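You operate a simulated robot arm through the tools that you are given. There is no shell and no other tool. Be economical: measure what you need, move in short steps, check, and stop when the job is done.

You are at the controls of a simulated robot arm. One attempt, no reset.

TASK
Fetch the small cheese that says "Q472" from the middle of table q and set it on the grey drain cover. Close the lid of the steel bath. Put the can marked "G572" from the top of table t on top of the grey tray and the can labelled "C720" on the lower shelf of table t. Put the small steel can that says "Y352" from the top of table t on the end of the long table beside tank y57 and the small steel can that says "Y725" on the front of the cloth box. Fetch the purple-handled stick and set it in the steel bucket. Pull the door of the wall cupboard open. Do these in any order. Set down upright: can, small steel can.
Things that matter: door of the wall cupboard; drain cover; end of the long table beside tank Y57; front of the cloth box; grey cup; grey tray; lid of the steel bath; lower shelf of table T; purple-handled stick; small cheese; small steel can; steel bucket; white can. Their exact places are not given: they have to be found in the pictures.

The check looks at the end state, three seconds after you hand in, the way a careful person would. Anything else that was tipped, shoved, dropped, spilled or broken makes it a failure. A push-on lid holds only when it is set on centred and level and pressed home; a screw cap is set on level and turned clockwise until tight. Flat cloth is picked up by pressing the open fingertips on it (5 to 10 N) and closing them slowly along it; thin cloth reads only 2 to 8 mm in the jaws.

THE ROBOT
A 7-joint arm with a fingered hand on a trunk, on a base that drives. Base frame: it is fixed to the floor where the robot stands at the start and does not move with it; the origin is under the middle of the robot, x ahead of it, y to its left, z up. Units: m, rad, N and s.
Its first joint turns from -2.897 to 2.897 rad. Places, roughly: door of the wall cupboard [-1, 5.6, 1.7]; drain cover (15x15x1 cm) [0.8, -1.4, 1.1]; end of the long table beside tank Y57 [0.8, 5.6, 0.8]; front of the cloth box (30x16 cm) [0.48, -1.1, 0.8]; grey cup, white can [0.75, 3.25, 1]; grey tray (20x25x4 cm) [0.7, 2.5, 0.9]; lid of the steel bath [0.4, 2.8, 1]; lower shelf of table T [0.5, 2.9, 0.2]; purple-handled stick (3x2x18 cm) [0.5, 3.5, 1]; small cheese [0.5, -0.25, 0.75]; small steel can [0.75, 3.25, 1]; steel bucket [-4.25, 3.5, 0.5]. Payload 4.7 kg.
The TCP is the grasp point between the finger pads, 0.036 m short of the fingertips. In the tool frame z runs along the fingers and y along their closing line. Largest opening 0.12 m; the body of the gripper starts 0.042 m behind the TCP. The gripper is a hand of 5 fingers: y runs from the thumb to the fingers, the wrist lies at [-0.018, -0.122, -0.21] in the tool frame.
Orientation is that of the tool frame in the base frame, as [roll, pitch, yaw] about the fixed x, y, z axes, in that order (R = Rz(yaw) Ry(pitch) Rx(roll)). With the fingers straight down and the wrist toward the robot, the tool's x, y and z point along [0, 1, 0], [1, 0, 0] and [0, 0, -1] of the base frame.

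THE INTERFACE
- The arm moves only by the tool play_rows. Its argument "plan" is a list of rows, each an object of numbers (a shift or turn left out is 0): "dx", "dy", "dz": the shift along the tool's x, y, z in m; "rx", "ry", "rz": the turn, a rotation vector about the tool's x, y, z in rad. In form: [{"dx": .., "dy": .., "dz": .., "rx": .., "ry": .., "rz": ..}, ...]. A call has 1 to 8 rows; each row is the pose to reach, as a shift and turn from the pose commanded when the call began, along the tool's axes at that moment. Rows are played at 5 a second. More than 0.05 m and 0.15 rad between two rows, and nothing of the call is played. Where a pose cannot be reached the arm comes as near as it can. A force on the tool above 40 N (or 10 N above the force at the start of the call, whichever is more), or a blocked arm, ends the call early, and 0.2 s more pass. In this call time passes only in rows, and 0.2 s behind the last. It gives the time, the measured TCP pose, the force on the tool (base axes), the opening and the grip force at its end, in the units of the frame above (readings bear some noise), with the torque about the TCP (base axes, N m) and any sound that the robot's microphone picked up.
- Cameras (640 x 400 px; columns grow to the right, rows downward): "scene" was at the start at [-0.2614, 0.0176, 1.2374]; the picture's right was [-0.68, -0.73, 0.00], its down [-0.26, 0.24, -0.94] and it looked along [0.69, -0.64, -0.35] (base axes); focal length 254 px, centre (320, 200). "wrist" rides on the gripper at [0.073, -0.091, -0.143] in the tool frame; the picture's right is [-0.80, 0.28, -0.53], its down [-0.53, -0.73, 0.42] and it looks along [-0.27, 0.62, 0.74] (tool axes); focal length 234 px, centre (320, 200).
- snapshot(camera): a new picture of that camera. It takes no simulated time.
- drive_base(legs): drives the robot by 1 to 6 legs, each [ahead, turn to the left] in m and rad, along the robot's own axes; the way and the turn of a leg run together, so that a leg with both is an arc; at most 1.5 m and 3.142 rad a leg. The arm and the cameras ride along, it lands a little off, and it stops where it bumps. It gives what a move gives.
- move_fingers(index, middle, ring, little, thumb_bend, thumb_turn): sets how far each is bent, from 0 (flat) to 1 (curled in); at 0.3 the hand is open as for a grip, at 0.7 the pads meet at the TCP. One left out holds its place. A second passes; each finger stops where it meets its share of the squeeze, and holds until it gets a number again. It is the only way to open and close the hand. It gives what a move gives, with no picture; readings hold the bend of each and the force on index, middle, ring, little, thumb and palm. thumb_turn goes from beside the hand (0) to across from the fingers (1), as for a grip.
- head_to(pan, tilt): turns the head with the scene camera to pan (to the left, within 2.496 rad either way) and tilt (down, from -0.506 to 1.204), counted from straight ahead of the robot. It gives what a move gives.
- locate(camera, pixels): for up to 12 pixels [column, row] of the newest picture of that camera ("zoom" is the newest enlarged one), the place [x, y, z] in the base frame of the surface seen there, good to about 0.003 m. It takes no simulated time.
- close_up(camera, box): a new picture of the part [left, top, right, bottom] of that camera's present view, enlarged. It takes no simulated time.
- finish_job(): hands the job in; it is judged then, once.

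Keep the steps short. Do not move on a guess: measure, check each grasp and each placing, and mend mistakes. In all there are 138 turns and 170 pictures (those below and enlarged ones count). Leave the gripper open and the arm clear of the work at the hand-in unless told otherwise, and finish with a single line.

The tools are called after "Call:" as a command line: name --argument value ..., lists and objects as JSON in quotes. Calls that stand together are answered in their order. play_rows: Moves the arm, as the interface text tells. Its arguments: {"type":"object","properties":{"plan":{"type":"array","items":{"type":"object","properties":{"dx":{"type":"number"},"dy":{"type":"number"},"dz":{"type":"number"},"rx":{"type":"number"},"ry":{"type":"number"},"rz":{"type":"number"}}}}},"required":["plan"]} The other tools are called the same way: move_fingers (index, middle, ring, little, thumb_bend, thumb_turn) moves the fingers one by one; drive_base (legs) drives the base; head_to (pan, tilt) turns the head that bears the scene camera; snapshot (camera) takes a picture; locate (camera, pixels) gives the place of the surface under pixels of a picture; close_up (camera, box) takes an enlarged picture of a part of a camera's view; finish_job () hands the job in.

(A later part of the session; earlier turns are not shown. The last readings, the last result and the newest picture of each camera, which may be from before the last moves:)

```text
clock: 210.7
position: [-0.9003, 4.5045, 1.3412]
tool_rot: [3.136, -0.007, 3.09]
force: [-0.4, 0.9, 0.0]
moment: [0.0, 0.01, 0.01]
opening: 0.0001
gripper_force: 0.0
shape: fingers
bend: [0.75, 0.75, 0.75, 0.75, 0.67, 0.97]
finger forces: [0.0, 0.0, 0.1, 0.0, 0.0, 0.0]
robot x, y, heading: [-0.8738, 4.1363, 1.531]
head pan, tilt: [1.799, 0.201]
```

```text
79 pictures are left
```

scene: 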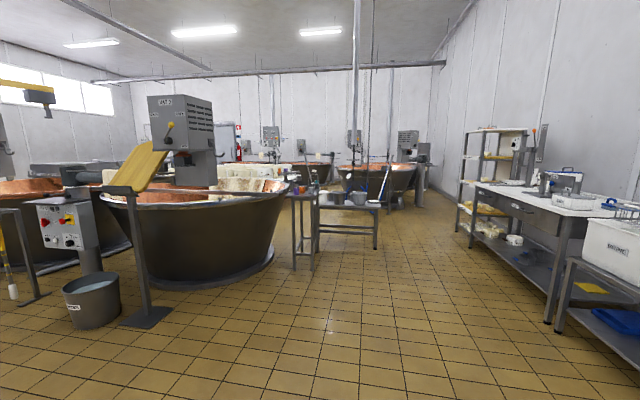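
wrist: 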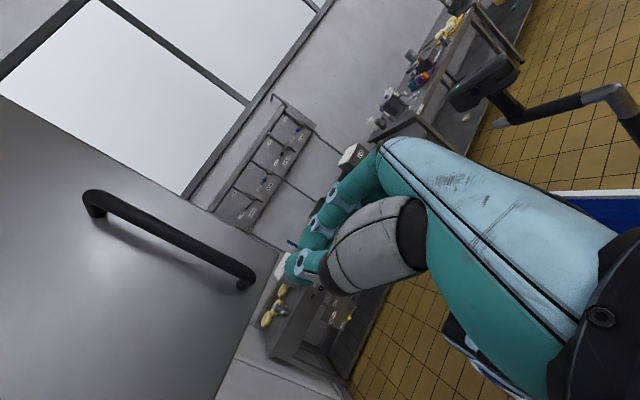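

I take a close look at the small table with steel vessels at (350,200), and measure.

Call:
close_up --camera "scene" --box '[280, 140, 440, 290]'

Call:
locate --camera "scene" --pixels '[[358, 197], [331, 198], [303, 190], [375, 210], [320, 212], [92, 290], [376, 248], [318, 268]]'

Call:
play_rows --plan '[{"dz": 0.04}, {"dz": 0.08}, {"dz": 0.1, "dy": 0.03}, {"dz": 0.1, "dy": 0.06}]'

```text
2.67 times, centred on (360, 215) of scene
```

zoom: 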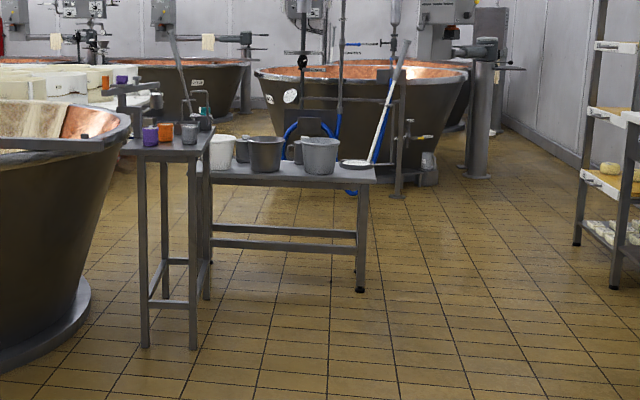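

```text
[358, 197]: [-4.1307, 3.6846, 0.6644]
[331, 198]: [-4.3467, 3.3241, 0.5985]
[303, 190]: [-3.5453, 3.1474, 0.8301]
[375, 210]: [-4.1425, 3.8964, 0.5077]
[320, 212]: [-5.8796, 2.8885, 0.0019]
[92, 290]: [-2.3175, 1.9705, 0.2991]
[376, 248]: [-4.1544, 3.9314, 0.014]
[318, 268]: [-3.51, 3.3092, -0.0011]
```

```text
clock: 211.7
position: [-0.9003, 4.5101, 1.2381]
tool_rot: [3.137, -0.004, 3.09]
force: [-0.3, -0.1, -0.6]
moment: [0.04, 0.0, 0.01]
opening: 0.0
gripper_force: 0.1
shape: fingers
bend: [0.75, 0.75, 0.75, 0.75, 0.67, 0.97]
finger forces: [0.0, 0.0, 0.1, 0.0, 0.0, 0.1]
out of reach, approached as far as the arm can: row 3, 4
robot x, y, heading: [-0.8684, 4.136, 1.533]
head pan, tilt: [1.799, 0.201]
```

Moving down works but moving ahead does not: the arm's elbow is in a sideways posture from the door work. I look at the arm and try a sideways move.

Call:
play_rows --plan '[{"dx": -0.04}, {"dx": -0.08}, {"dx": -0.12}, {"dx": -0.16}, {"dx": -0.16, "dy": 0.04}, {"dx": -0.16, "dy": 0.08}]'

Call:
head_to --pan 0.0 --tilt 0.3

Call:
snapshot --camera "scene"

```text
clock: 213.1
position: [-0.7401, 4.5825, 1.2425]
tool_rot: [3.137, -0.007, 3.088]
force: [-0.1, 0.1, 0.6]
moment: [0.01, -0.05, -0.02]
opening: 0.0002
gripper_force: 0.0
shape: fingers
bend: [0.75, 0.75, 0.75, 0.75, 0.67, 0.97]
finger forces: [0.0, 0.0, 0.0, 0.0, 0.1, 0.0]
robot x, y, heading: [-0.874, 4.1366, 1.529]
head pan, tilt: [1.799, 0.201]
```

```text
clock: 214.9
position: [-0.7398, 4.5827, 1.2423]
tool_rot: [3.138, -0.003, 3.089]
force: [-0.5, 0.1, -0.3]
moment: [0.0, -0.01, -0.01]
opening: 0.0
gripper_force: 0.1
shape: fingers
bend: [0.75, 0.75, 0.75, 0.75, 0.67, 0.97]
finger forces: [0.0, 0.0, 0.0, 0.1, 0.0, 0.0]
robot x, y, heading: [-0.8719, 4.1322, 1.523]
head pan, tilt: [0.0, 0.3]
```

```text
77 pictures are left
```

scene: 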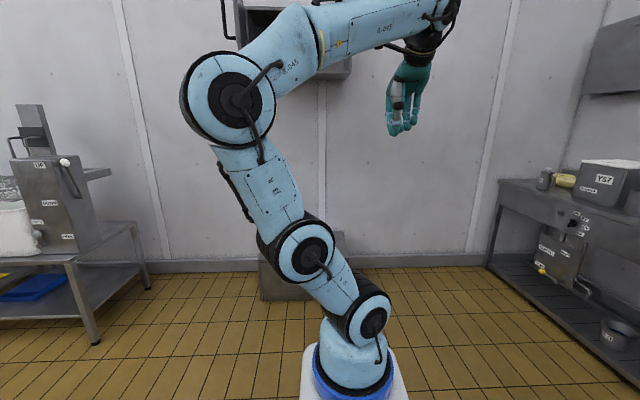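

The arm is back in its normal posture. Now I drive to table T in front of can C720: back 0.68, turn right, 0.74 ahead, and open the hand wide.

Call:
drive_base --legs '[[-0.68, 0], [0, -1.523], [0.74, 0]]'

Call:
move_fingers --index 0.2 --middle 0.2 --ring 0.2 --little 0.2 --thumb_bend 0.2

Call:
snapshot --camera "wrist"

Call:
head_to --pan -0.3 --tilt 0.8

Call:
snapshot --camera "scene"

```text
clock: 225.6
position: [0.2735, 3.408, 1.2432]
tool_rot: [3.14, -0.009, 1.591]
force: [0.7, 0.1, -0.9]
moment: [0.0, 0.02, 0.01]
opening: 0.0001
gripper_force: 0.0
shape: fingers
bend: [0.75, 0.75, 0.75, 0.75, 0.67, 0.97]
finger forces: [0.0, 0.1, 0.0, 0.0, 0.0, 0.0]
robot x, y, heading: [-0.1806, 3.5129, 0.031]
head pan, tilt: [0.0, 0.3]
stopped in leg 3: the robot was blocked; the commanded pose is now the measured one
```

```text
clock: 226.6
position: [0.2734, 3.4077, 1.2437]
tool_rot: [3.137, -0.011, 1.591]
force: [1.0, -0.7, 0.4]
moment: [0.0, 0.03, 0.01]
opening: 0.1491
gripper_force: 0.0
shape: fingers
bend: [0.2, 0.2, 0.2, 0.2, 0.2, 0.97]
finger forces: [0.0, 0.0, 0.1, 0.1, 0.0, 0.0]
robot x, y, heading: [-0.1775, 3.5088, 0.029]
head pan, tilt: [0.0, 0.3]
```

```text
76 pictures are left
```

wrist: 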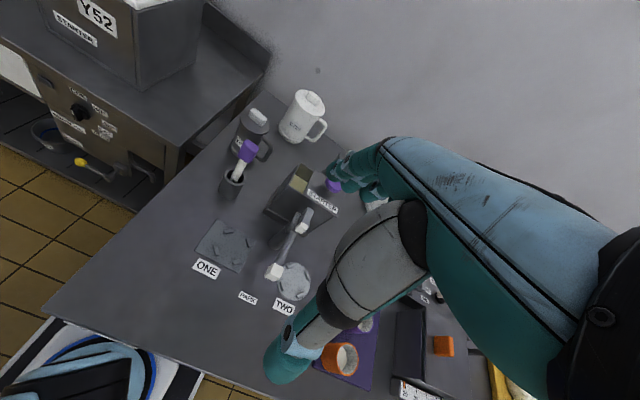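

```text
clock: 227.6
position: [0.2731, 3.4089, 1.2441]
tool_rot: [3.137, -0.007, 1.591]
force: [-0.4, 0.6, -0.4]
moment: [0.0, 0.0, -0.01]
opening: 0.149
gripper_force: 0.0
shape: fingers
bend: [0.2, 0.2, 0.2, 0.2, 0.2, 0.97]
finger forces: [0.0, 0.1, 0.0, 0.0, 0.0, 0.0]
robot x, y, heading: [-0.1787, 3.508, 0.028]
head pan, tilt: [-0.3, 0.799]
```

```text
75 pictures are left
```

scene: 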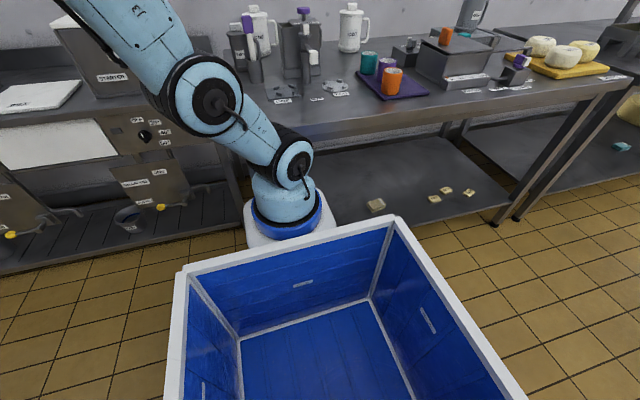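

The base touched the table edge at x=-0.18 and stopped; nothing moved. I move the hand out over C720 and look.

Call:
play_rows --plan '[{"dy": 0.048, "dx": 0.009}, {"dy": 0.096, "dx": 0.018}, {"dy": 0.144, "dx": 0.027}, {"dy": 0.192, "dx": 0.036}, {"dy": 0.24, "dx": 0.045}, {"dy": 0.288, "dx": 0.054}, {"dy": 0.336, "dx": 0.063}, {"dy": 0.384, "dx": 0.072}]'

Call:
snapshot --camera "wrist"

Call:
close_up --camera "wrist" --box '[160, 180, 360, 340]'

```text
clock: 229.4
position: [0.6615, 3.4861, 1.244]
tool_rot: [3.14, -0.01, 1.591]
force: [-1.4, -0.1, 0.4]
moment: [-0.05, -0.08, -0.04]
opening: 0.1494
gripper_force: 0.1
shape: fingers
bend: [0.2, 0.2, 0.2, 0.2, 0.2, 0.98]
finger forces: [0.0, 0.1, 0.0, 0.0, 0.1, 0.0]
robot x, y, heading: [-0.1758, 3.5102, 0.035]
head pan, tilt: [-0.3, 0.799]
```

```text
74 pictures are left
```

wrist: 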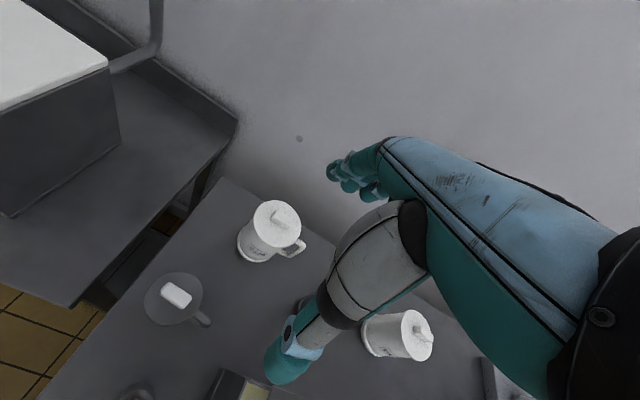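

```text
2.50 times, centred on (260, 260) of wrist
```

zoom: 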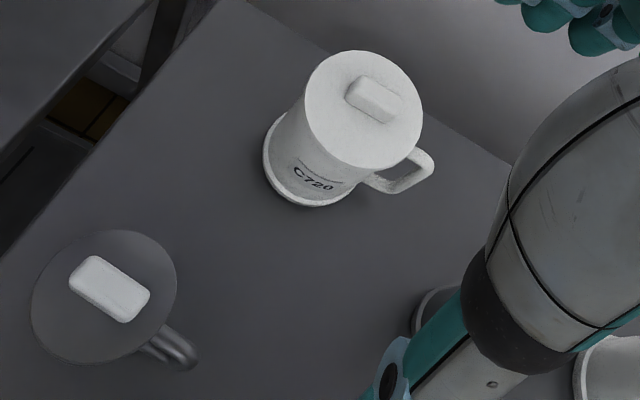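

Call:
locate --camera "zoom" --pixels '[[308, 112], [345, 60], [418, 110], [365, 165], [320, 150], [375, 98], [410, 75], [270, 150], [310, 200], [430, 160], [440, 115], [375, 175]]'

```text
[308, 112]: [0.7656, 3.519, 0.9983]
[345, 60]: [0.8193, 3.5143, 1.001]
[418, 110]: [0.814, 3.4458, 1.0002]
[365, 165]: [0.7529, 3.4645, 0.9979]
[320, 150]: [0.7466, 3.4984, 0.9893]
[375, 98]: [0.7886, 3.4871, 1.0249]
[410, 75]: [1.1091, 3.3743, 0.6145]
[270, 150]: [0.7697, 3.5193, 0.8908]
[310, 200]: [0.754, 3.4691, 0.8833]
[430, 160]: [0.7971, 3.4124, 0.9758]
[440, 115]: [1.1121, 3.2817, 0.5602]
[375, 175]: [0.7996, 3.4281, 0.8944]
```

C720: lid centre (0.789,3.484), radius 0.043, knob top 1.025. I move over it and descend half-way to check reach.

Call:
play_rows --plan '[{"dy": 0.045, "dx": -0.002}, {"dy": 0.09, "dx": -0.003}, {"dy": 0.1275, "dx": -0.0046}, {"dy": 0.1275, "dx": -0.0046, "dz": 0.05}, {"dy": 0.1275, "dx": -0.0046, "dz": 0.1}, {"dy": 0.1275, "dx": -0.0046, "dz": 0.14}]'

Call:
snapshot --camera "wrist"

```text
clock: 230.8
position: [0.7881, 3.4845, 1.1036]
tool_rot: [3.14, -0.008, 1.591]
force: [0.3, 0.6, 0.0]
moment: [-0.03, -0.07, -0.02]
opening: 0.1493
gripper_force: 0.0
shape: fingers
bend: [0.2, 0.2, 0.2, 0.2, 0.2, 0.98]
finger forces: [0.0, 0.0, 0.1, 0.0, 0.0, 0.0]
robot x, y, heading: [-0.1797, 3.5101, 0.028]
head pan, tilt: [-0.3, 0.799]
```

```text
72 pictures are left
```

wrist: 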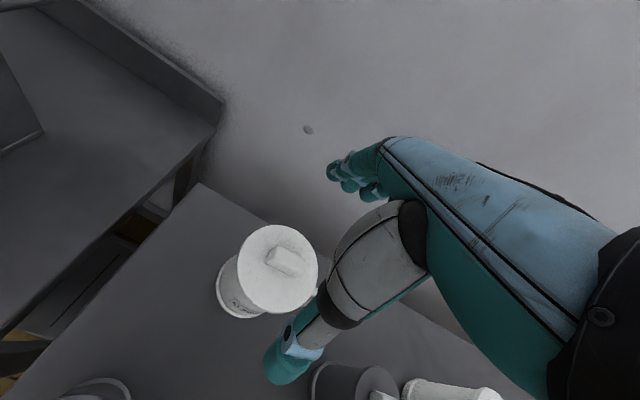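

The lid's centre matches the prediction (278,269). I descend to TCP 0.99 and close.

Call:
play_rows --plan '[{"dz": 0.04}, {"dz": 0.08}, {"dz": 0.1}, {"dz": 0.114}]'

Call:
move_fingers --index 0.7 --middle 0.7 --ring 0.7 --little 0.7 --thumb_bend 0.7

Call:
snapshot --camera "wrist"

```text
clock: 231.8
position: [0.7861, 3.4862, 0.9875]
tool_rot: [-3.14, -0.01, 1.589]
force: [0.1, -0.9, 0.6]
moment: [-0.01, 0.02, -0.01]
opening: 0.1495
gripper_force: 0.1
shape: fingers
bend: [0.2, 0.2, 0.2, 0.2, 0.2, 0.98]
finger forces: [0.0, 0.1, 0.0, 0.0, 0.0, 0.0]
robot x, y, heading: [-0.1776, 3.5066, 0.035]
head pan, tilt: [-0.3, 0.799]
```

```text
clock: 232.8
position: [0.7872, 3.4866, 0.9875]
tool_rot: [-3.141, -0.009, 1.59]
force: [0.9, 0.1, 5.4]
moment: [-0.13, -0.24, 0.04]
opening: 0.0924
gripper_force: 40.4
shape: fingers
bend: [0.29, 0.49, 0.57, 0.7, 0.54, 0.94]
finger forces: [20.9, 9.8, 10.1, 0.0, 39.4, 0.1]
robot x, y, heading: [-0.1748, 3.5115, 0.03]
head pan, tilt: [-0.3, 0.799]
heard: snap
```

```text
71 pictures are left
```

wrist: 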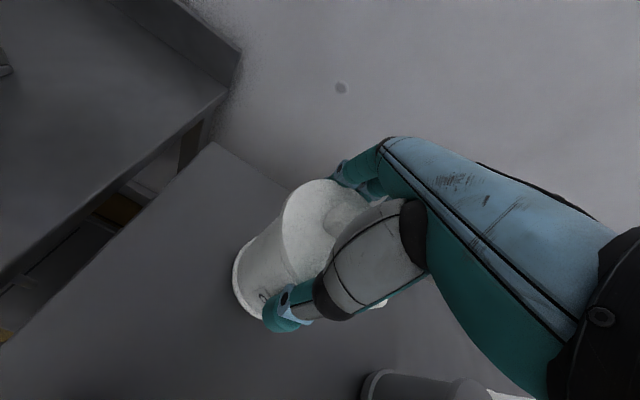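

Held (40 N), again with a "snap" (on the lid?). I lift 6 cm and measure lid and body.

Call:
play_rows --plan '[{"dz": -0.01}, {"dz": -0.02}, {"dz": -0.04}, {"dz": -0.06}]'

Call:
close_up --camera "wrist" --box '[200, 150, 400, 350]'

Call:
locate --camera "zoom" --pixels '[[310, 90], [260, 180], [300, 250], [220, 200], [190, 250], [240, 290], [330, 160], [400, 170]]'

```text
clock: 233.8
position: [0.7875, 3.4856, 1.0488]
tool_rot: [-3.138, -0.007, 1.59]
force: [0.2, -1.3, -1.6]
moment: [0.01, -0.01, -0.01]
opening: 0.0921
gripper_force: 39.1
shape: fingers
bend: [0.29, 0.5, 0.58, 0.7, 0.54, 0.94]
finger forces: [20.9, 9.4, 9.8, 0.0, 38.9, 0.1]
robot x, y, heading: [-0.1799, 3.5105, 0.036]
head pan, tilt: [-0.3, 0.799]
```

```text
2.00 times, centred on (300, 250) of wrist
```

zoom: 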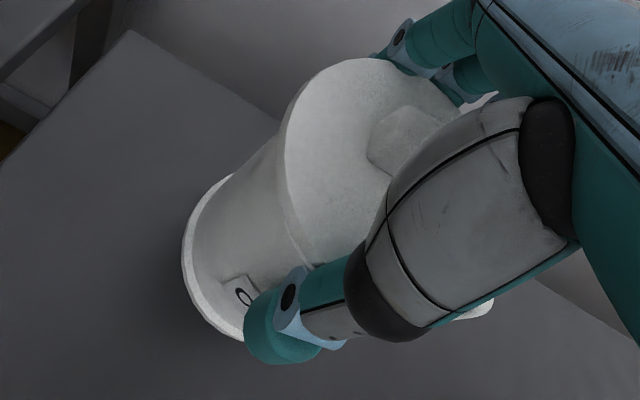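

```text
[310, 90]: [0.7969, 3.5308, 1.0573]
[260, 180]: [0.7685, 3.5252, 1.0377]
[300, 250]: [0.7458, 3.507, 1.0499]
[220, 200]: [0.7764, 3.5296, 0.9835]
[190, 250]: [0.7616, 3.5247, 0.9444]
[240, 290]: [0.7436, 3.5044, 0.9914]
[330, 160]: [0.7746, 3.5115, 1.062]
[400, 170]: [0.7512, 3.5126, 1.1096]
```

The whole can came up with its lid on. For the lower shelf I will need a side grasp, so I must set the can down near the table's front with its handle pointing away. First I measure the shelf and free table space in the last scene picture.

Call:
locate --camera "scene" --pixels '[[340, 185], [420, 215], [376, 206], [480, 225], [470, 170], [350, 160], [322, 215], [330, 130], [280, 110], [470, 120], [300, 102], [335, 97]]'

Call:
close_up --camera "scene" --box '[220, 60, 540, 260]'

```text
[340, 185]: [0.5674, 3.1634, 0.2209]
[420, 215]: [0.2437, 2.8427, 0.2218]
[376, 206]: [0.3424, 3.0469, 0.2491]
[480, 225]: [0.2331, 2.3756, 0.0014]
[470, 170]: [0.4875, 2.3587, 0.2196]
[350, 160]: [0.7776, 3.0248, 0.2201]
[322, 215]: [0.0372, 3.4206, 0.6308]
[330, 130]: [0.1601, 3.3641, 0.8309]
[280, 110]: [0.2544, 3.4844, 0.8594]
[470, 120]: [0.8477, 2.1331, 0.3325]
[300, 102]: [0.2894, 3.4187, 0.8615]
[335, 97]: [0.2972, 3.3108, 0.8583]
```

```text
2.00 times, centred on (380, 160) of scene
```

zoom: 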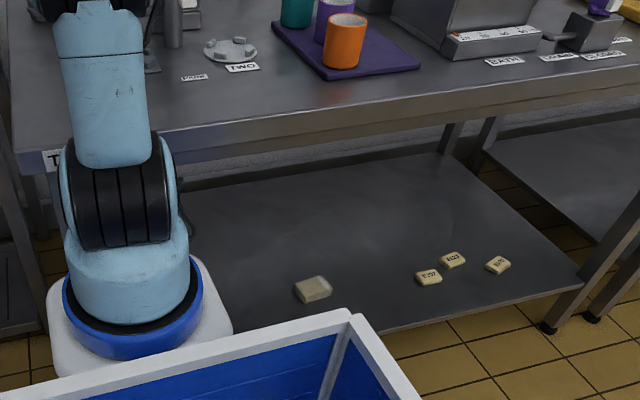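

The shelf is at z=0.221, front edge about x=0.21. I raise the can 0.2 m, retract over the table, and back the base off 0.27 m.

Call:
play_rows --plan '[{"dz": -0.05}, {"dz": -0.1}, {"dz": -0.15}, {"dz": -0.2}, {"dz": -0.2, "dy": -0.045}, {"dz": -0.2, "dy": -0.09}, {"dz": -0.2, "dy": -0.135}, {"dz": -0.2, "dy": -0.18}]'

Call:
play_rows --plan '[{"dy": -0.045}, {"dy": -0.09}, {"dy": -0.135}]'

Call:
drive_base --legs '[[-0.27, 0]]'

Call:
play_rows --plan '[{"rz": -0.14}, {"rz": -0.28}, {"rz": -0.42}, {"rz": -0.56}, {"rz": -0.7}, {"rz": -0.84}, {"rz": -0.98}, {"rz": -1.12}]'

Call:
play_rows --plan '[{"rz": -0.14}, {"rz": -0.28}, {"rz": -0.42}, {"rz": -0.45}]'

Call:
snapshot --camera "wrist"

Call:
head_to --pan 0.0 --tilt 0.5

Call:
snapshot --camera "scene"

```text
clock: 235.6
position: [0.6096, 3.4838, 1.2471]
tool_rot: [-3.139, -0.008, 1.589]
force: [1.0, -0.5, -4.3]
moment: [0.06, 0.04, 0.0]
opening: 0.092
gripper_force: 39.4
shape: fingers
bend: [0.29, 0.5, 0.58, 0.7, 0.54, 0.94]
finger forces: [20.5, 9.4, 10.0, 0.0, 38.6, 0.1]
robot x, y, heading: [-0.1779, 3.509, 0.029]
head pan, tilt: [-0.3, 0.799]
```

```text
clock: 236.4
position: [0.4739, 3.4798, 1.2443]
tool_rot: [-3.14, -0.009, 1.59]
force: [1.1, 0.1, -3.6]
moment: [0.02, 0.07, 0.03]
opening: 0.0922
gripper_force: 39.5
shape: fingers
bend: [0.29, 0.5, 0.58, 0.7, 0.54, 0.94]
finger forces: [20.4, 9.5, 10.0, 0.1, 38.5, 0.0]
robot x, y, heading: [-0.1788, 3.5081, 0.035]
head pan, tilt: [-0.3, 0.799]
```

```text
clock: 238.3
position: [0.2087, 3.4721, 1.2461]
tool_rot: [3.141, -0.01, 1.59]
force: [-0.6, 0.5, -1.5]
moment: [-0.01, -0.02, 0.01]
opening: 0.0918
gripper_force: 38.7
shape: fingers
bend: [0.29, 0.5, 0.58, 0.7, 0.54, 0.94]
finger forces: [20.3, 9.4, 10.0, 0.1, 38.4, 0.0]
robot x, y, heading: [-0.4384, 3.5011, 0.033]
head pan, tilt: [-0.3, 0.799]
```

```text
clock: 240.1
position: [0.2088, 3.4723, 1.2457]
tool_rot: [3.132, -0.003, 2.712]
force: [-0.5, -0.1, -2.0]
moment: [-0.04, 0.01, -0.01]
opening: 0.0917
gripper_force: 38.0
shape: fingers
bend: [0.29, 0.5, 0.58, 0.7, 0.54, 0.94]
finger forces: [19.6, 9.4, 9.9, 0.0, 37.6, 0.1]
robot x, y, heading: [-0.4412, 3.5034, 0.034]
head pan, tilt: [-0.3, 0.799]
```

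```text
clock: 241.1
position: [0.2096, 3.4714, 1.2455]
tool_rot: [3.131, 0.0, -3.121]
force: [0.4, 1.0, -0.9]
moment: [0.0, 0.03, -0.02]
opening: 0.0917
gripper_force: 38.5
shape: fingers
bend: [0.29, 0.5, 0.58, 0.7, 0.54, 0.94]
finger forces: [19.4, 9.6, 9.9, 0.0, 37.6, 0.1]
robot x, y, heading: [-0.4455, 3.5015, 0.033]
head pan, tilt: [-0.3, 0.799]
```

```text
68 pictures are left
```

wrist: 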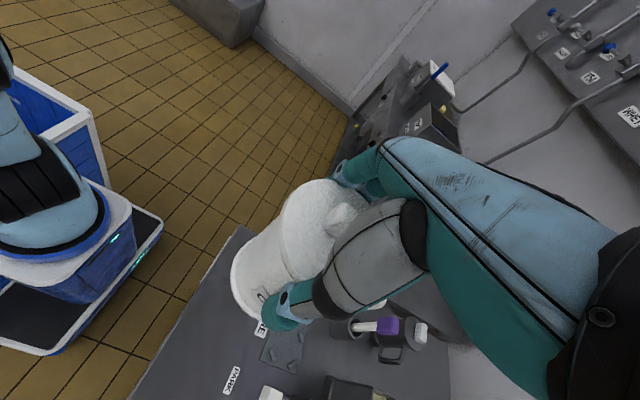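

```text
clock: 241.9
position: [0.2097, 3.473, 1.2454]
tool_rot: [3.132, 0.0, -3.122]
force: [-0.4, 0.4, -1.2]
moment: [-0.03, 0.05, 0.01]
opening: 0.0915
gripper_force: 37.9
shape: fingers
bend: [0.29, 0.5, 0.58, 0.7, 0.54, 0.94]
finger forces: [19.4, 9.5, 10.0, 0.0, 37.6, 0.1]
robot x, y, heading: [-0.4404, 3.5018, 0.037]
head pan, tilt: [0.0, 0.499]
```

```text
67 pictures are left
```

scene: 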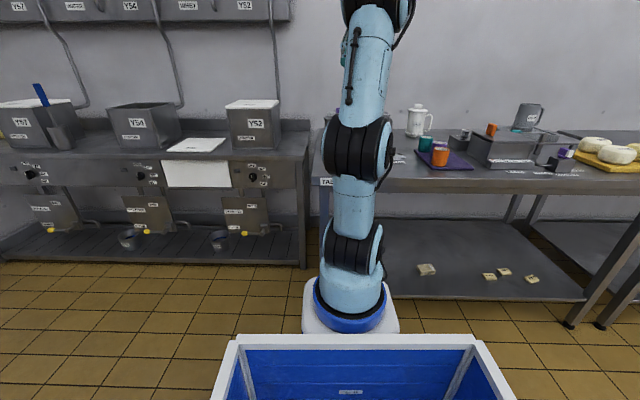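

The can's handle now points away from the robot. I set it down near the table's front at (0.245,3.36): first move sideways and down to 2 cm above.

Call:
play_rows --plan '[{"dx": -0.012, "dy": -0.04}, {"dx": -0.025, "dy": -0.08}, {"dx": -0.035, "dy": -0.113}, {"dx": -0.035, "dy": -0.113, "dz": 0.05}, {"dx": -0.035, "dy": -0.113, "dz": 0.1}, {"dx": -0.035, "dy": -0.113, "dz": 0.15}, {"dx": -0.035, "dy": -0.113, "dz": 0.2}, {"dx": -0.035, "dy": -0.113, "dz": 0.235}]'

Call:
snapshot --camera "wrist"

```text
clock: 243.7
position: [0.2425, 3.3596, 1.0093]
tool_rot: [3.133, 0.002, -3.122]
force: [-0.6, -0.3, -1.6]
moment: [-0.02, -0.03, -0.02]
opening: 0.0914
gripper_force: 38.4
shape: fingers
bend: [0.29, 0.5, 0.58, 0.7, 0.55, 0.94]
finger forces: [19.0, 9.4, 10.2, 0.0, 37.3, 0.0]
out of reach, approached as far as the arm can: row 2, 3
robot x, y, heading: [-0.444, 3.5006, 0.033]
head pan, tilt: [0.0, 0.499]
```

```text
66 pictures are left
```

wrist: 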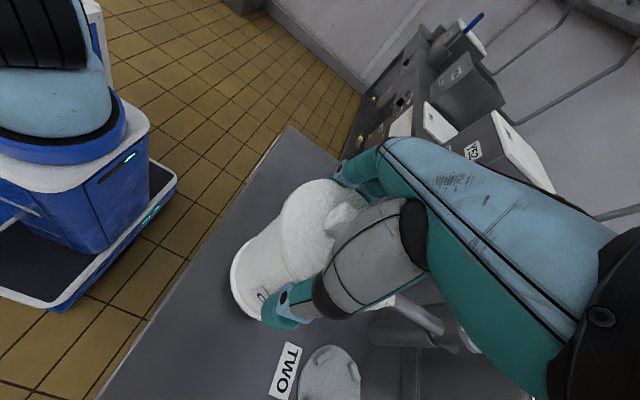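

I see the tower's lever near the can's handle at (420,310). I measure to make sure there is room below.

Call:
locate --camera "wrist" --pixels '[[425, 318], [395, 332], [380, 330], [400, 300], [330, 350], [240, 310], [270, 350], [285, 150], [440, 330]]'

Call:
close_up --camera "wrist" --box '[220, 160, 500, 400]'

```text
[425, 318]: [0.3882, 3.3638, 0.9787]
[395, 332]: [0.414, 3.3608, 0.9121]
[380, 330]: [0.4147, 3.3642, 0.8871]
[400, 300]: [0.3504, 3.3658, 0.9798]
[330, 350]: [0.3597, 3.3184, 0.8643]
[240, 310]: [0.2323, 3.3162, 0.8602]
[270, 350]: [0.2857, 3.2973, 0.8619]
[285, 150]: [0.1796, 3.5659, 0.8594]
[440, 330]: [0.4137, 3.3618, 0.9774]
```

```text
1.67 times, centred on (360, 280) of wrist
```

zoom: 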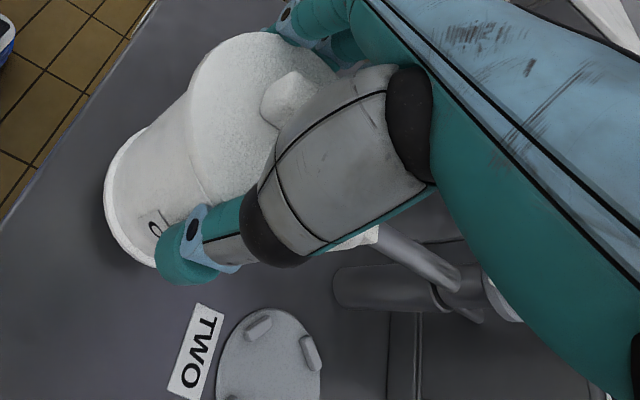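

The tower's lever (z≈0.98, y≈3.365) would be in the handle's way. I go up 6 cm and move to y=3.50 instead, where only the flat label lies, then down.

Call:
play_rows --plan '[{"dz": -0.03}, {"dz": -0.07}, {"dz": -0.07, "dy": 0.045}, {"dz": -0.07, "dy": 0.09}, {"dz": -0.07, "dy": 0.135}, {"dz": -0.03, "dy": 0.138}, {"dz": 0.0, "dy": 0.138}, {"dz": 0.01, "dy": 0.138}]'

Call:
snapshot --camera "wrist"

```text
clock: 245.5
position: [0.2438, 3.4988, 1.0]
tool_rot: [3.133, 0.0, -3.121]
force: [-0.3, -0.5, -1.3]
moment: [-0.02, -0.02, -0.03]
opening: 0.0915
gripper_force: 37.8
shape: fingers
bend: [0.29, 0.5, 0.58, 0.7, 0.55, 0.94]
finger forces: [18.5, 9.5, 10.3, 0.0, 36.6, 0.0]
robot x, y, heading: [-0.4437, 3.4996, 0.037]
head pan, tilt: [0.0, 0.499]
```

```text
64 pictures are left
```

wrist: 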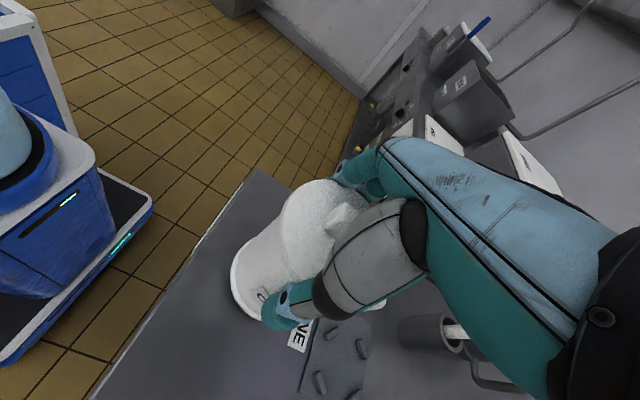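

Free space below. I lower until contact, open, and rise.

Call:
play_rows --plan '[{"dx": 0.01, "dz": 0.005}, {"dx": 0.01, "dz": 0.009}, {"dx": 0.01, "dz": 0.012}, {"dx": 0.01, "dz": 0.014}]'

Call:
move_fingers --index 0.15 --middle 0.2 --ring 0.2 --little 0.2 --thumb_bend 0.2

Call:
play_rows --plan '[{"dz": -0.03}, {"dz": -0.07}, {"dz": -0.12}, {"dz": -0.16}]'

Call:
snapshot --camera "wrist"

```text
clock: 246.5
position: [0.2329, 3.5007, 0.9878]
tool_rot: [3.135, 0.002, -3.121]
force: [-0.8, -1.7, 3.9]
moment: [0.07, -0.11, -0.01]
opening: 0.0915
gripper_force: 37.2
shape: fingers
bend: [0.29, 0.5, 0.58, 0.7, 0.55, 0.94]
finger forces: [18.0, 9.6, 10.3, 0.1, 37.0, 0.1]
robot x, y, heading: [-0.4454, 3.5005, 0.035]
head pan, tilt: [0.0, 0.499]
```

```text
clock: 247.5
position: [0.2324, 3.5004, 0.987]
tool_rot: [3.132, 0.0, -3.123]
force: [-0.3, -0.4, -0.2]
moment: [0.03, -0.02, 0.01]
opening: 0.1576
gripper_force: 0.1
shape: fingers
bend: [0.15, 0.2, 0.2, 0.2, 0.2, 0.97]
finger forces: [0.0, 0.0, 0.0, 0.1, 0.0, 0.0]
robot x, y, heading: [-0.4439, 3.5023, 0.034]
head pan, tilt: [0.0, 0.499]
```

```text
clock: 248.5
position: [0.2372, 3.5007, 1.1475]
tool_rot: [3.133, -0.003, -3.122]
force: [0.6, 0.1, -0.6]
moment: [0.03, 0.03, -0.05]
opening: 0.1576
gripper_force: 0.0
shape: fingers
bend: [0.15, 0.2, 0.2, 0.2, 0.2, 0.98]
finger forces: [0.0, 0.0, 0.1, 0.1, 0.1, 0.0]
robot x, y, heading: [-0.4424, 3.5035, 0.034]
head pan, tilt: [0.0, 0.499]
```

```text
63 pictures are left
```

wrist: 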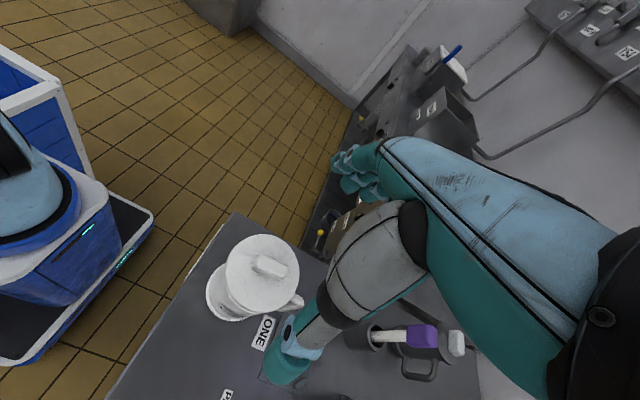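

C720 stands at (0.233,3.50), handle pointing away. Now I prepare the side grasp: raise and retract, unwind the wrist, back the base off, and turn the hand to point ahead.

Call:
play_rows --plan '[{"dz": -0.04, "rz": 0.14}, {"dz": -0.08, "rz": 0.28}, {"dz": -0.1, "rz": 0.42}, {"dz": -0.1, "rz": 0.56}, {"dz": -0.1, "rz": 0.7}, {"dz": -0.1, "rz": 0.84}, {"dz": -0.1, "rz": 0.98}, {"dz": -0.1, "rz": 1.12}]'

Call:
play_rows --plan '[{"rz": 0.14}, {"rz": 0.28}, {"rz": 0.42}, {"rz": 0.45}]'

Call:
drive_base --legs '[[-0.22, 0]]'

Call:
play_rows --plan '[{"rx": -0.0855, "ry": 0.0855, "rz": 0.0855}, {"rx": -0.171, "ry": 0.171, "rz": 0.171}, {"rx": -0.2565, "ry": 0.2565, "rz": 0.2565}, {"rx": -0.342, "ry": 0.342, "rz": 0.342}, {"rx": -0.4275, "ry": 0.4275, "rz": 0.4275}, {"rx": -0.513, "ry": 0.513, "rz": 0.513}, {"rx": -0.5985, "ry": 0.5985, "rz": 0.5985}]'

Call:
play_rows --plan '[{"rx": -0.0855, "ry": 0.0855, "rz": 0.0855}, {"rx": -0.171, "ry": 0.171, "rz": 0.171}, {"rx": -0.2565, "ry": 0.2565, "rz": 0.2565}, {"rx": -0.342, "ry": 0.342, "rz": 0.342}, {"rx": -0.4275, "ry": 0.4275, "rz": 0.4275}, {"rx": -0.513, "ry": 0.513, "rz": 0.513}, {"rx": -0.5985, "ry": 0.5985, "rz": 0.5985}]'

Call:
snapshot --camera "scene"

```text
clock: 250.3
position: [0.2333, 3.4968, 1.246]
tool_rot: [3.14, -0.008, 2.039]
force: [0.1, 0.8, -0.2]
moment: [-0.04, 0.04, 0.02]
opening: 0.1575
gripper_force: 0.1
shape: fingers
bend: [0.15, 0.2, 0.2, 0.2, 0.2, 0.98]
finger forces: [0.0, 0.1, 0.0, 0.0, 0.1, 0.1]
robot x, y, heading: [-0.4404, 3.4979, 0.036]
head pan, tilt: [0.0, 0.499]
```

```text
clock: 251.3
position: [0.2322, 3.497, 1.2472]
tool_rot: [-3.139, -0.009, 1.589]
force: [-0.1, -1.0, 0.3]
moment: [0.03, -0.01, 0.02]
opening: 0.1573
gripper_force: 0.0
shape: fingers
bend: [0.15, 0.2, 0.2, 0.2, 0.2, 0.98]
finger forces: [0.0, 0.1, 0.0, 0.1, 0.0, 0.0]
robot x, y, heading: [-0.4427, 3.5025, 0.036]
head pan, tilt: [0.0, 0.499]
```

```text
clock: 252.9
position: [0.018, 3.4931, 1.2482]
tool_rot: [3.141, -0.009, 1.596]
force: [-0.2, 0.7, 0.0]
moment: [0.03, 0.0, 0.0]
opening: 0.1574
gripper_force: 0.0
shape: fingers
bend: [0.15, 0.2, 0.2, 0.2, 0.2, 0.98]
finger forces: [0.0, 0.0, 0.1, 0.1, 0.0, 0.0]
robot x, y, heading: [-0.6549, 3.4917, 0.039]
head pan, tilt: [0.0, 0.499]
```

```text
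clock: 254.5
position: [0.0164, 3.4923, 1.2465]
tool_rot: [2.687, -0.73, 1.13]
force: [0.0, -1.0, -0.4]
moment: [0.01, -0.04, 0.02]
opening: 0.1574
gripper_force: 0.1
shape: fingers
bend: [0.15, 0.2, 0.2, 0.2, 0.2, 0.98]
finger forces: [0.1, 0.1, 0.0, 0.1, 0.0, 0.0]
robot x, y, heading: [-0.6569, 3.4914, 0.042]
head pan, tilt: [0.0, 0.499]
```

```text
clock: 256.1
position: [0.0177, 3.4936, 1.2487]
tool_rot: [2.802, -1.561, 0.374]
force: [-0.5, -0.5, 0.1]
moment: [0.01, 0.04, 0.02]
opening: 0.1575
gripper_force: 0.2
shape: fingers
bend: [0.15, 0.2, 0.2, 0.2, 0.2, 0.98]
finger forces: [0.0, 0.0, 0.1, 0.0, 0.0, 0.0]
robot x, y, heading: [-0.6549, 3.4922, 0.035]
head pan, tilt: [0.0, 0.499]
```

```text
62 pictures are left
```

scene: 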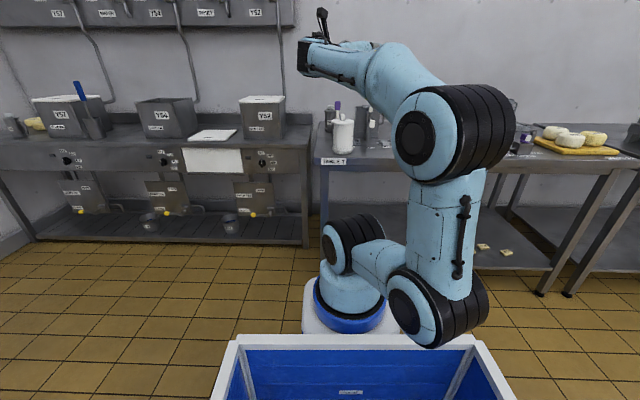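

The hand points ahead at (0.018,3.494). I lower it to can height, in front of the table edge, and look.

Call:
play_rows --plan '[{"dx": -0.045}, {"dx": -0.09}, {"dx": -0.135}, {"dx": -0.18}, {"dx": -0.225}, {"dx": -0.27}, {"dx": -0.312}]'

Call:
snapshot --camera "wrist"

Call:
snapshot --camera "scene"

```text
clock: 257.7
position: [0.0759, 3.4815, 1.104]
tool_rot: [3.128, -1.414, 0.071]
force: [-0.2, 0.6, 0.1]
moment: [-0.03, 0.03, 0.01]
opening: 0.1575
gripper_force: 0.2
shape: fingers
bend: [0.15, 0.2, 0.2, 0.2, 0.2, 0.98]
finger forces: [0.0, 0.1, 0.0, 0.0, 0.0, 0.1]
out of reach, approached as far as the arm can: row 1, 2, 3, 4, 5, 6, 7
robot x, y, heading: [-0.6544, 3.4949, 0.036]
head pan, tilt: [0.0, 0.499]
```

```text
61 pictures are left
```

wrist: 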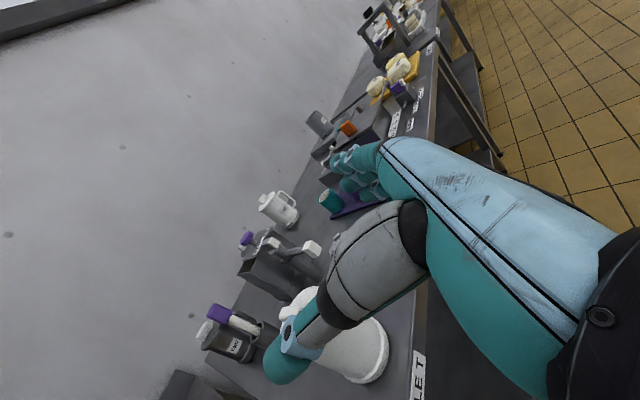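

```text
60 pictures are left
```

scene: 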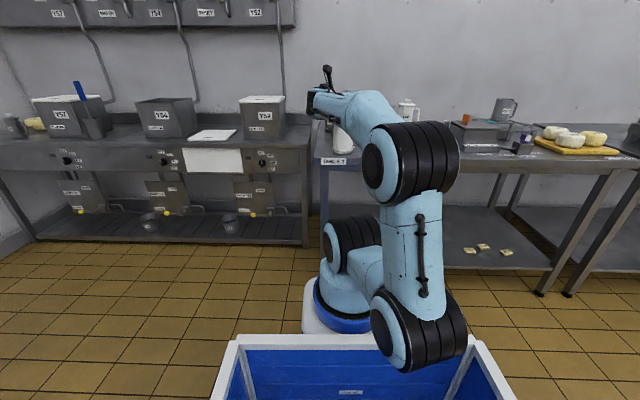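

The arm cannot go that low with the hand horizontal. A better way: hold the can from the top with the wrist toward the robot and slide it in under the table top – the wrist (0.21 above the TCP) still passes below the table. I go back up and turn the hand down again.

Call:
play_rows --plan '[{"dx": 0.045}, {"dx": 0.09}, {"dx": 0.135}, {"dx": 0.18}, {"dx": 0.225}, {"dx": 0.27}, {"dx": 0.312}]'

Call:
play_rows --plan '[{"rx": 0.0855, "ry": -0.0855, "rz": -0.0855}, {"rx": 0.171, "ry": -0.171, "rz": -0.171}, {"rx": 0.2565, "ry": -0.2565, "rz": -0.2565}, {"rx": 0.342, "ry": -0.342, "rz": -0.342}, {"rx": 0.4275, "ry": -0.4275, "rz": -0.4275}, {"rx": 0.513, "ry": -0.513, "rz": -0.513}, {"rx": 0.5985, "ry": -0.5985, "rz": -0.5985}]'

Call:
play_rows --plan '[{"rx": 0.0855, "ry": -0.0855, "rz": -0.0855}, {"rx": 0.171, "ry": -0.171, "rz": -0.171}, {"rx": 0.2565, "ry": -0.2565, "rz": -0.2565}, {"rx": 0.342, "ry": -0.342, "rz": -0.342}, {"rx": 0.4275, "ry": -0.4275, "rz": -0.4275}, {"rx": 0.513, "ry": -0.513, "rz": -0.513}, {"rx": 0.5985, "ry": -0.5985, "rz": -0.5985}]'

Call:
snapshot --camera "scene"

```text
clock: 259.3
position: [0.1279, 3.4805, 1.4046]
tool_rot: [3.13, -1.413, 0.069]
force: [0.7, -0.8, -0.5]
moment: [0.01, 0.0, 0.01]
opening: 0.1574
gripper_force: 0.0
shape: fingers
bend: [0.15, 0.2, 0.2, 0.2, 0.2, 0.98]
finger forces: [0.0, 0.1, 0.0, 0.0, 0.0, 0.1]
robot x, y, heading: [-0.6595, 3.4925, 0.038]
head pan, tilt: [0.0, 0.499]
```

```text
clock: 260.9
position: [0.1257, 3.4806, 1.407]
tool_rot: [2.852, -0.658, 1.046]
force: [-1.4, 0.4, 1.2]
moment: [0.0, 0.01, 0.01]
opening: 0.1571
gripper_force: 0.0
shape: fingers
bend: [0.15, 0.2, 0.2, 0.2, 0.2, 0.98]
finger forces: [0.1, 0.1, 0.1, 0.0, 0.0, 0.1]
robot x, y, heading: [-0.6564, 3.4941, 0.037]
head pan, tilt: [0.0, 0.499]
```

```text
clock: 262.5
position: [0.1253, 3.4799, 1.4077]
tool_rot: [-2.997, -0.008, 1.616]
force: [-0.8, 0.2, 0.8]
moment: [-0.04, -0.01, -0.02]
opening: 0.1573
gripper_force: 0.1
shape: fingers
bend: [0.15, 0.2, 0.2, 0.2, 0.2, 0.98]
finger forces: [0.1, 0.1, 0.0, 0.1, 0.1, 0.1]
robot x, y, heading: [-0.6582, 3.4904, 0.042]
head pan, tilt: [0.0, 0.499]
```

```text
59 pictures are left
```

scene: 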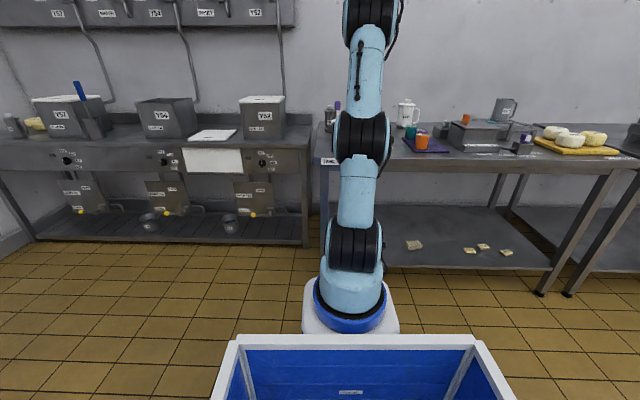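

The arm is in normal posture. I straighten the hand, lower to 1.25, turn its yaw 90° again and drive 0.11 ahead, so that it is above C720.

Call:
play_rows --plan '[{"rx": -0.07, "dz": 0.04}, {"rx": -0.145, "dz": 0.08}, {"rx": -0.145, "dz": 0.12}, {"rx": -0.145, "dz": 0.155}]'

Call:
drive_base --legs '[[0.11, 0]]'

Call:
play_rows --plan '[{"rz": -0.14}, {"rz": -0.28}, {"rz": -0.42}, {"rz": -0.56}, {"rz": -0.7}, {"rz": -0.84}, {"rz": -0.98}, {"rz": -1.12}]'

Call:
play_rows --plan '[{"rz": -0.14}, {"rz": -0.28}, {"rz": -0.41}]'

Call:
snapshot --camera "wrist"

Call:
close_up --camera "wrist" --box '[180, 200, 340, 340]'

```text
clock: 263.5
position: [0.1045, 3.481, 1.253]
tool_rot: [-3.141, -0.009, 1.614]
force: [-0.6, 0.4, 0.5]
moment: [-0.01, 0.01, 0.01]
opening: 0.1575
gripper_force: 0.0
shape: fingers
bend: [0.15, 0.2, 0.2, 0.2, 0.2, 0.98]
finger forces: [0.1, 0.0, 0.0, 0.0, 0.1, 0.0]
robot x, y, heading: [-0.6591, 3.4958, 0.034]
head pan, tilt: [0.0, 0.499]
```

```text
clock: 264.7
position: [0.2175, 3.4832, 1.255]
tool_rot: [3.14, -0.009, 1.613]
force: [0.6, -0.3, -0.2]
moment: [-0.05, 0.01, 0.0]
opening: 0.1575
gripper_force: 0.1
shape: fingers
bend: [0.15, 0.2, 0.2, 0.2, 0.2, 0.98]
finger forces: [0.0, 0.0, 0.0, 0.0, 0.0, 0.1]
robot x, y, heading: [-0.5478, 3.497, 0.037]
head pan, tilt: [0.0, 0.499]
```

```text
clock: 266.5
position: [0.2175, 3.4847, 1.2554]
tool_rot: [3.133, -0.003, 2.734]
force: [-0.6, 0.5, 0.5]
moment: [-0.02, -0.02, -0.01]
opening: 0.1578
gripper_force: 0.0
shape: fingers
bend: [0.15, 0.2, 0.2, 0.2, 0.2, 0.98]
finger forces: [0.0, 0.0, 0.1, 0.0, 0.0, 0.0]
robot x, y, heading: [-0.5411, 3.4965, 0.035]
head pan, tilt: [0.0, 0.499]
```

```text
clock: 267.3
position: [0.2167, 3.4846, 1.2543]
tool_rot: [3.132, -0.001, -3.139]
force: [-0.9, 0.5, 0.6]
moment: [-0.04, -0.03, -0.03]
opening: 0.1577
gripper_force: 0.1
shape: fingers
bend: [0.15, 0.2, 0.2, 0.2, 0.2, 0.98]
finger forces: [0.0, 0.0, 0.0, 0.1, 0.0, 0.0]
robot x, y, heading: [-0.5449, 3.495, 0.038]
head pan, tilt: [0.0, 0.499]
```

```text
58 pictures are left
```

wrist: 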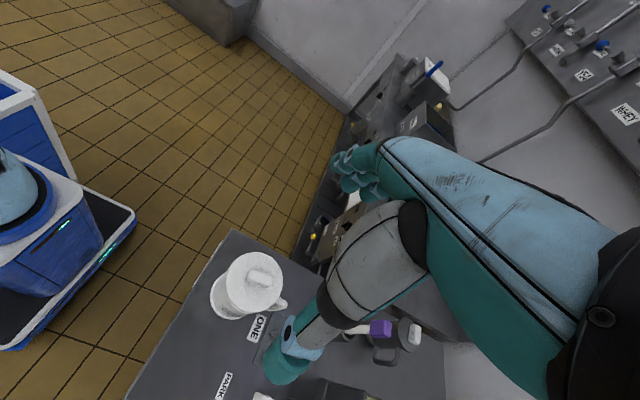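

```text
2.86 times, centred on (260, 270) of wrist
```

zoom: 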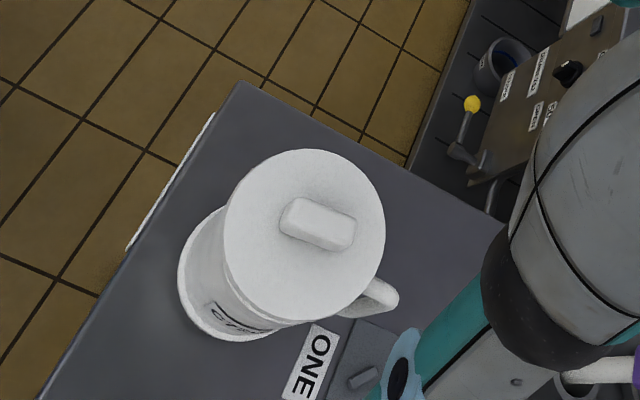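

Call:
locate --camera "zoom" --pixels '[[228, 240], [305, 153], [380, 235], [300, 315], [250, 180], [365, 180], [255, 300], [320, 220]]'

```text
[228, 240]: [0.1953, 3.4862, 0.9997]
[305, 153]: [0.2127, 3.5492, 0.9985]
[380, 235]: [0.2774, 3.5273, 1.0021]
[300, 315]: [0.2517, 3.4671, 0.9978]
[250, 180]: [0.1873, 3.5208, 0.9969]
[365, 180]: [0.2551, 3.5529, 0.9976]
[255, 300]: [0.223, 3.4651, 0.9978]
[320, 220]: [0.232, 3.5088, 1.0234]
```

The lid's centre is (0.234,3.508). I align, descend to 0.988 and close.

Call:
play_rows --plan '[{"dx": -0.017, "dy": 0.023, "dz": 0.02}, {"dx": -0.017, "dy": 0.023, "dz": 0.065}, {"dx": -0.017, "dy": 0.023, "dz": 0.11}, {"dx": -0.017, "dy": 0.023, "dz": 0.155}, {"dx": -0.017, "dy": 0.023, "dz": 0.2}, {"dx": -0.017, "dy": 0.023, "dz": 0.24}, {"dx": -0.017, "dy": 0.023, "dz": 0.266}]'

Call:
move_fingers --index 0.7 --middle 0.7 --ring 0.7 --little 0.7 --thumb_bend 0.7

Call:
play_rows --plan '[{"dz": -0.02}, {"dz": -0.06}, {"dz": -0.11}, {"dz": -0.16}, {"dz": -0.21}]'

Call:
snapshot --camera "wrist"

```text
clock: 268.9
position: [0.2343, 3.5107, 0.9865]
tool_rot: [3.132, 0.0, -3.14]
force: [0.6, 0.7, 0.8]
moment: [0.02, -0.01, 0.08]
opening: 0.1576
gripper_force: 0.0
shape: fingers
bend: [0.15, 0.2, 0.2, 0.2, 0.2, 0.98]
finger forces: [0.0, 0.1, 0.0, 0.0, 0.1, 0.1]
robot x, y, heading: [-0.5424, 3.4977, 0.038]
head pan, tilt: [0.0, 0.499]
```

```text
clock: 269.9
position: [0.2352, 3.5105, 0.9877]
tool_rot: [3.134, 0.001, -3.139]
force: [1.0, 2.6, 8.0]
moment: [0.36, -0.34, 0.07]
opening: 0.097
gripper_force: 39.6
shape: fingers
bend: [0.27, 0.49, 0.59, 0.7, 0.54, 0.94]
finger forces: [20.4, 10.2, 8.9, 0.0, 40.3, 0.1]
robot x, y, heading: [-0.5447, 3.4978, 0.035]
head pan, tilt: [0.0, 0.499]
```

```text
clock: 271.1
position: [0.235, 3.5123, 1.201]
tool_rot: [3.133, -0.003, -3.14]
force: [1.5, 0.6, -2.6]
moment: [0.02, 0.04, 0.0]
opening: 0.0967
gripper_force: 38.2
shape: fingers
bend: [0.27, 0.5, 0.59, 0.7, 0.54, 0.94]
finger forces: [20.0, 9.3, 8.7, 0.0, 38.8, 0.1]
robot x, y, heading: [-0.542, 3.4958, 0.035]
head pan, tilt: [0.0, 0.499]
```

```text
56 pictures are left
```

wrist: 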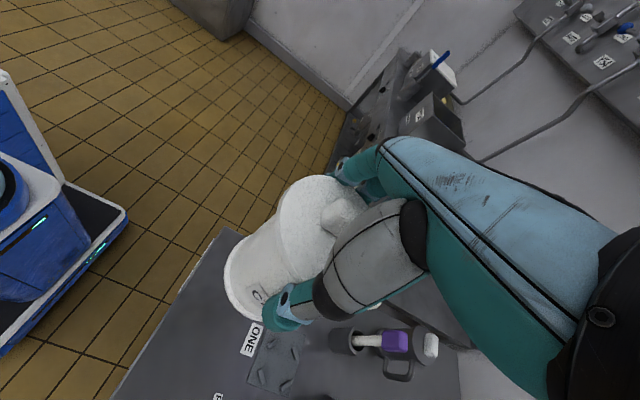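

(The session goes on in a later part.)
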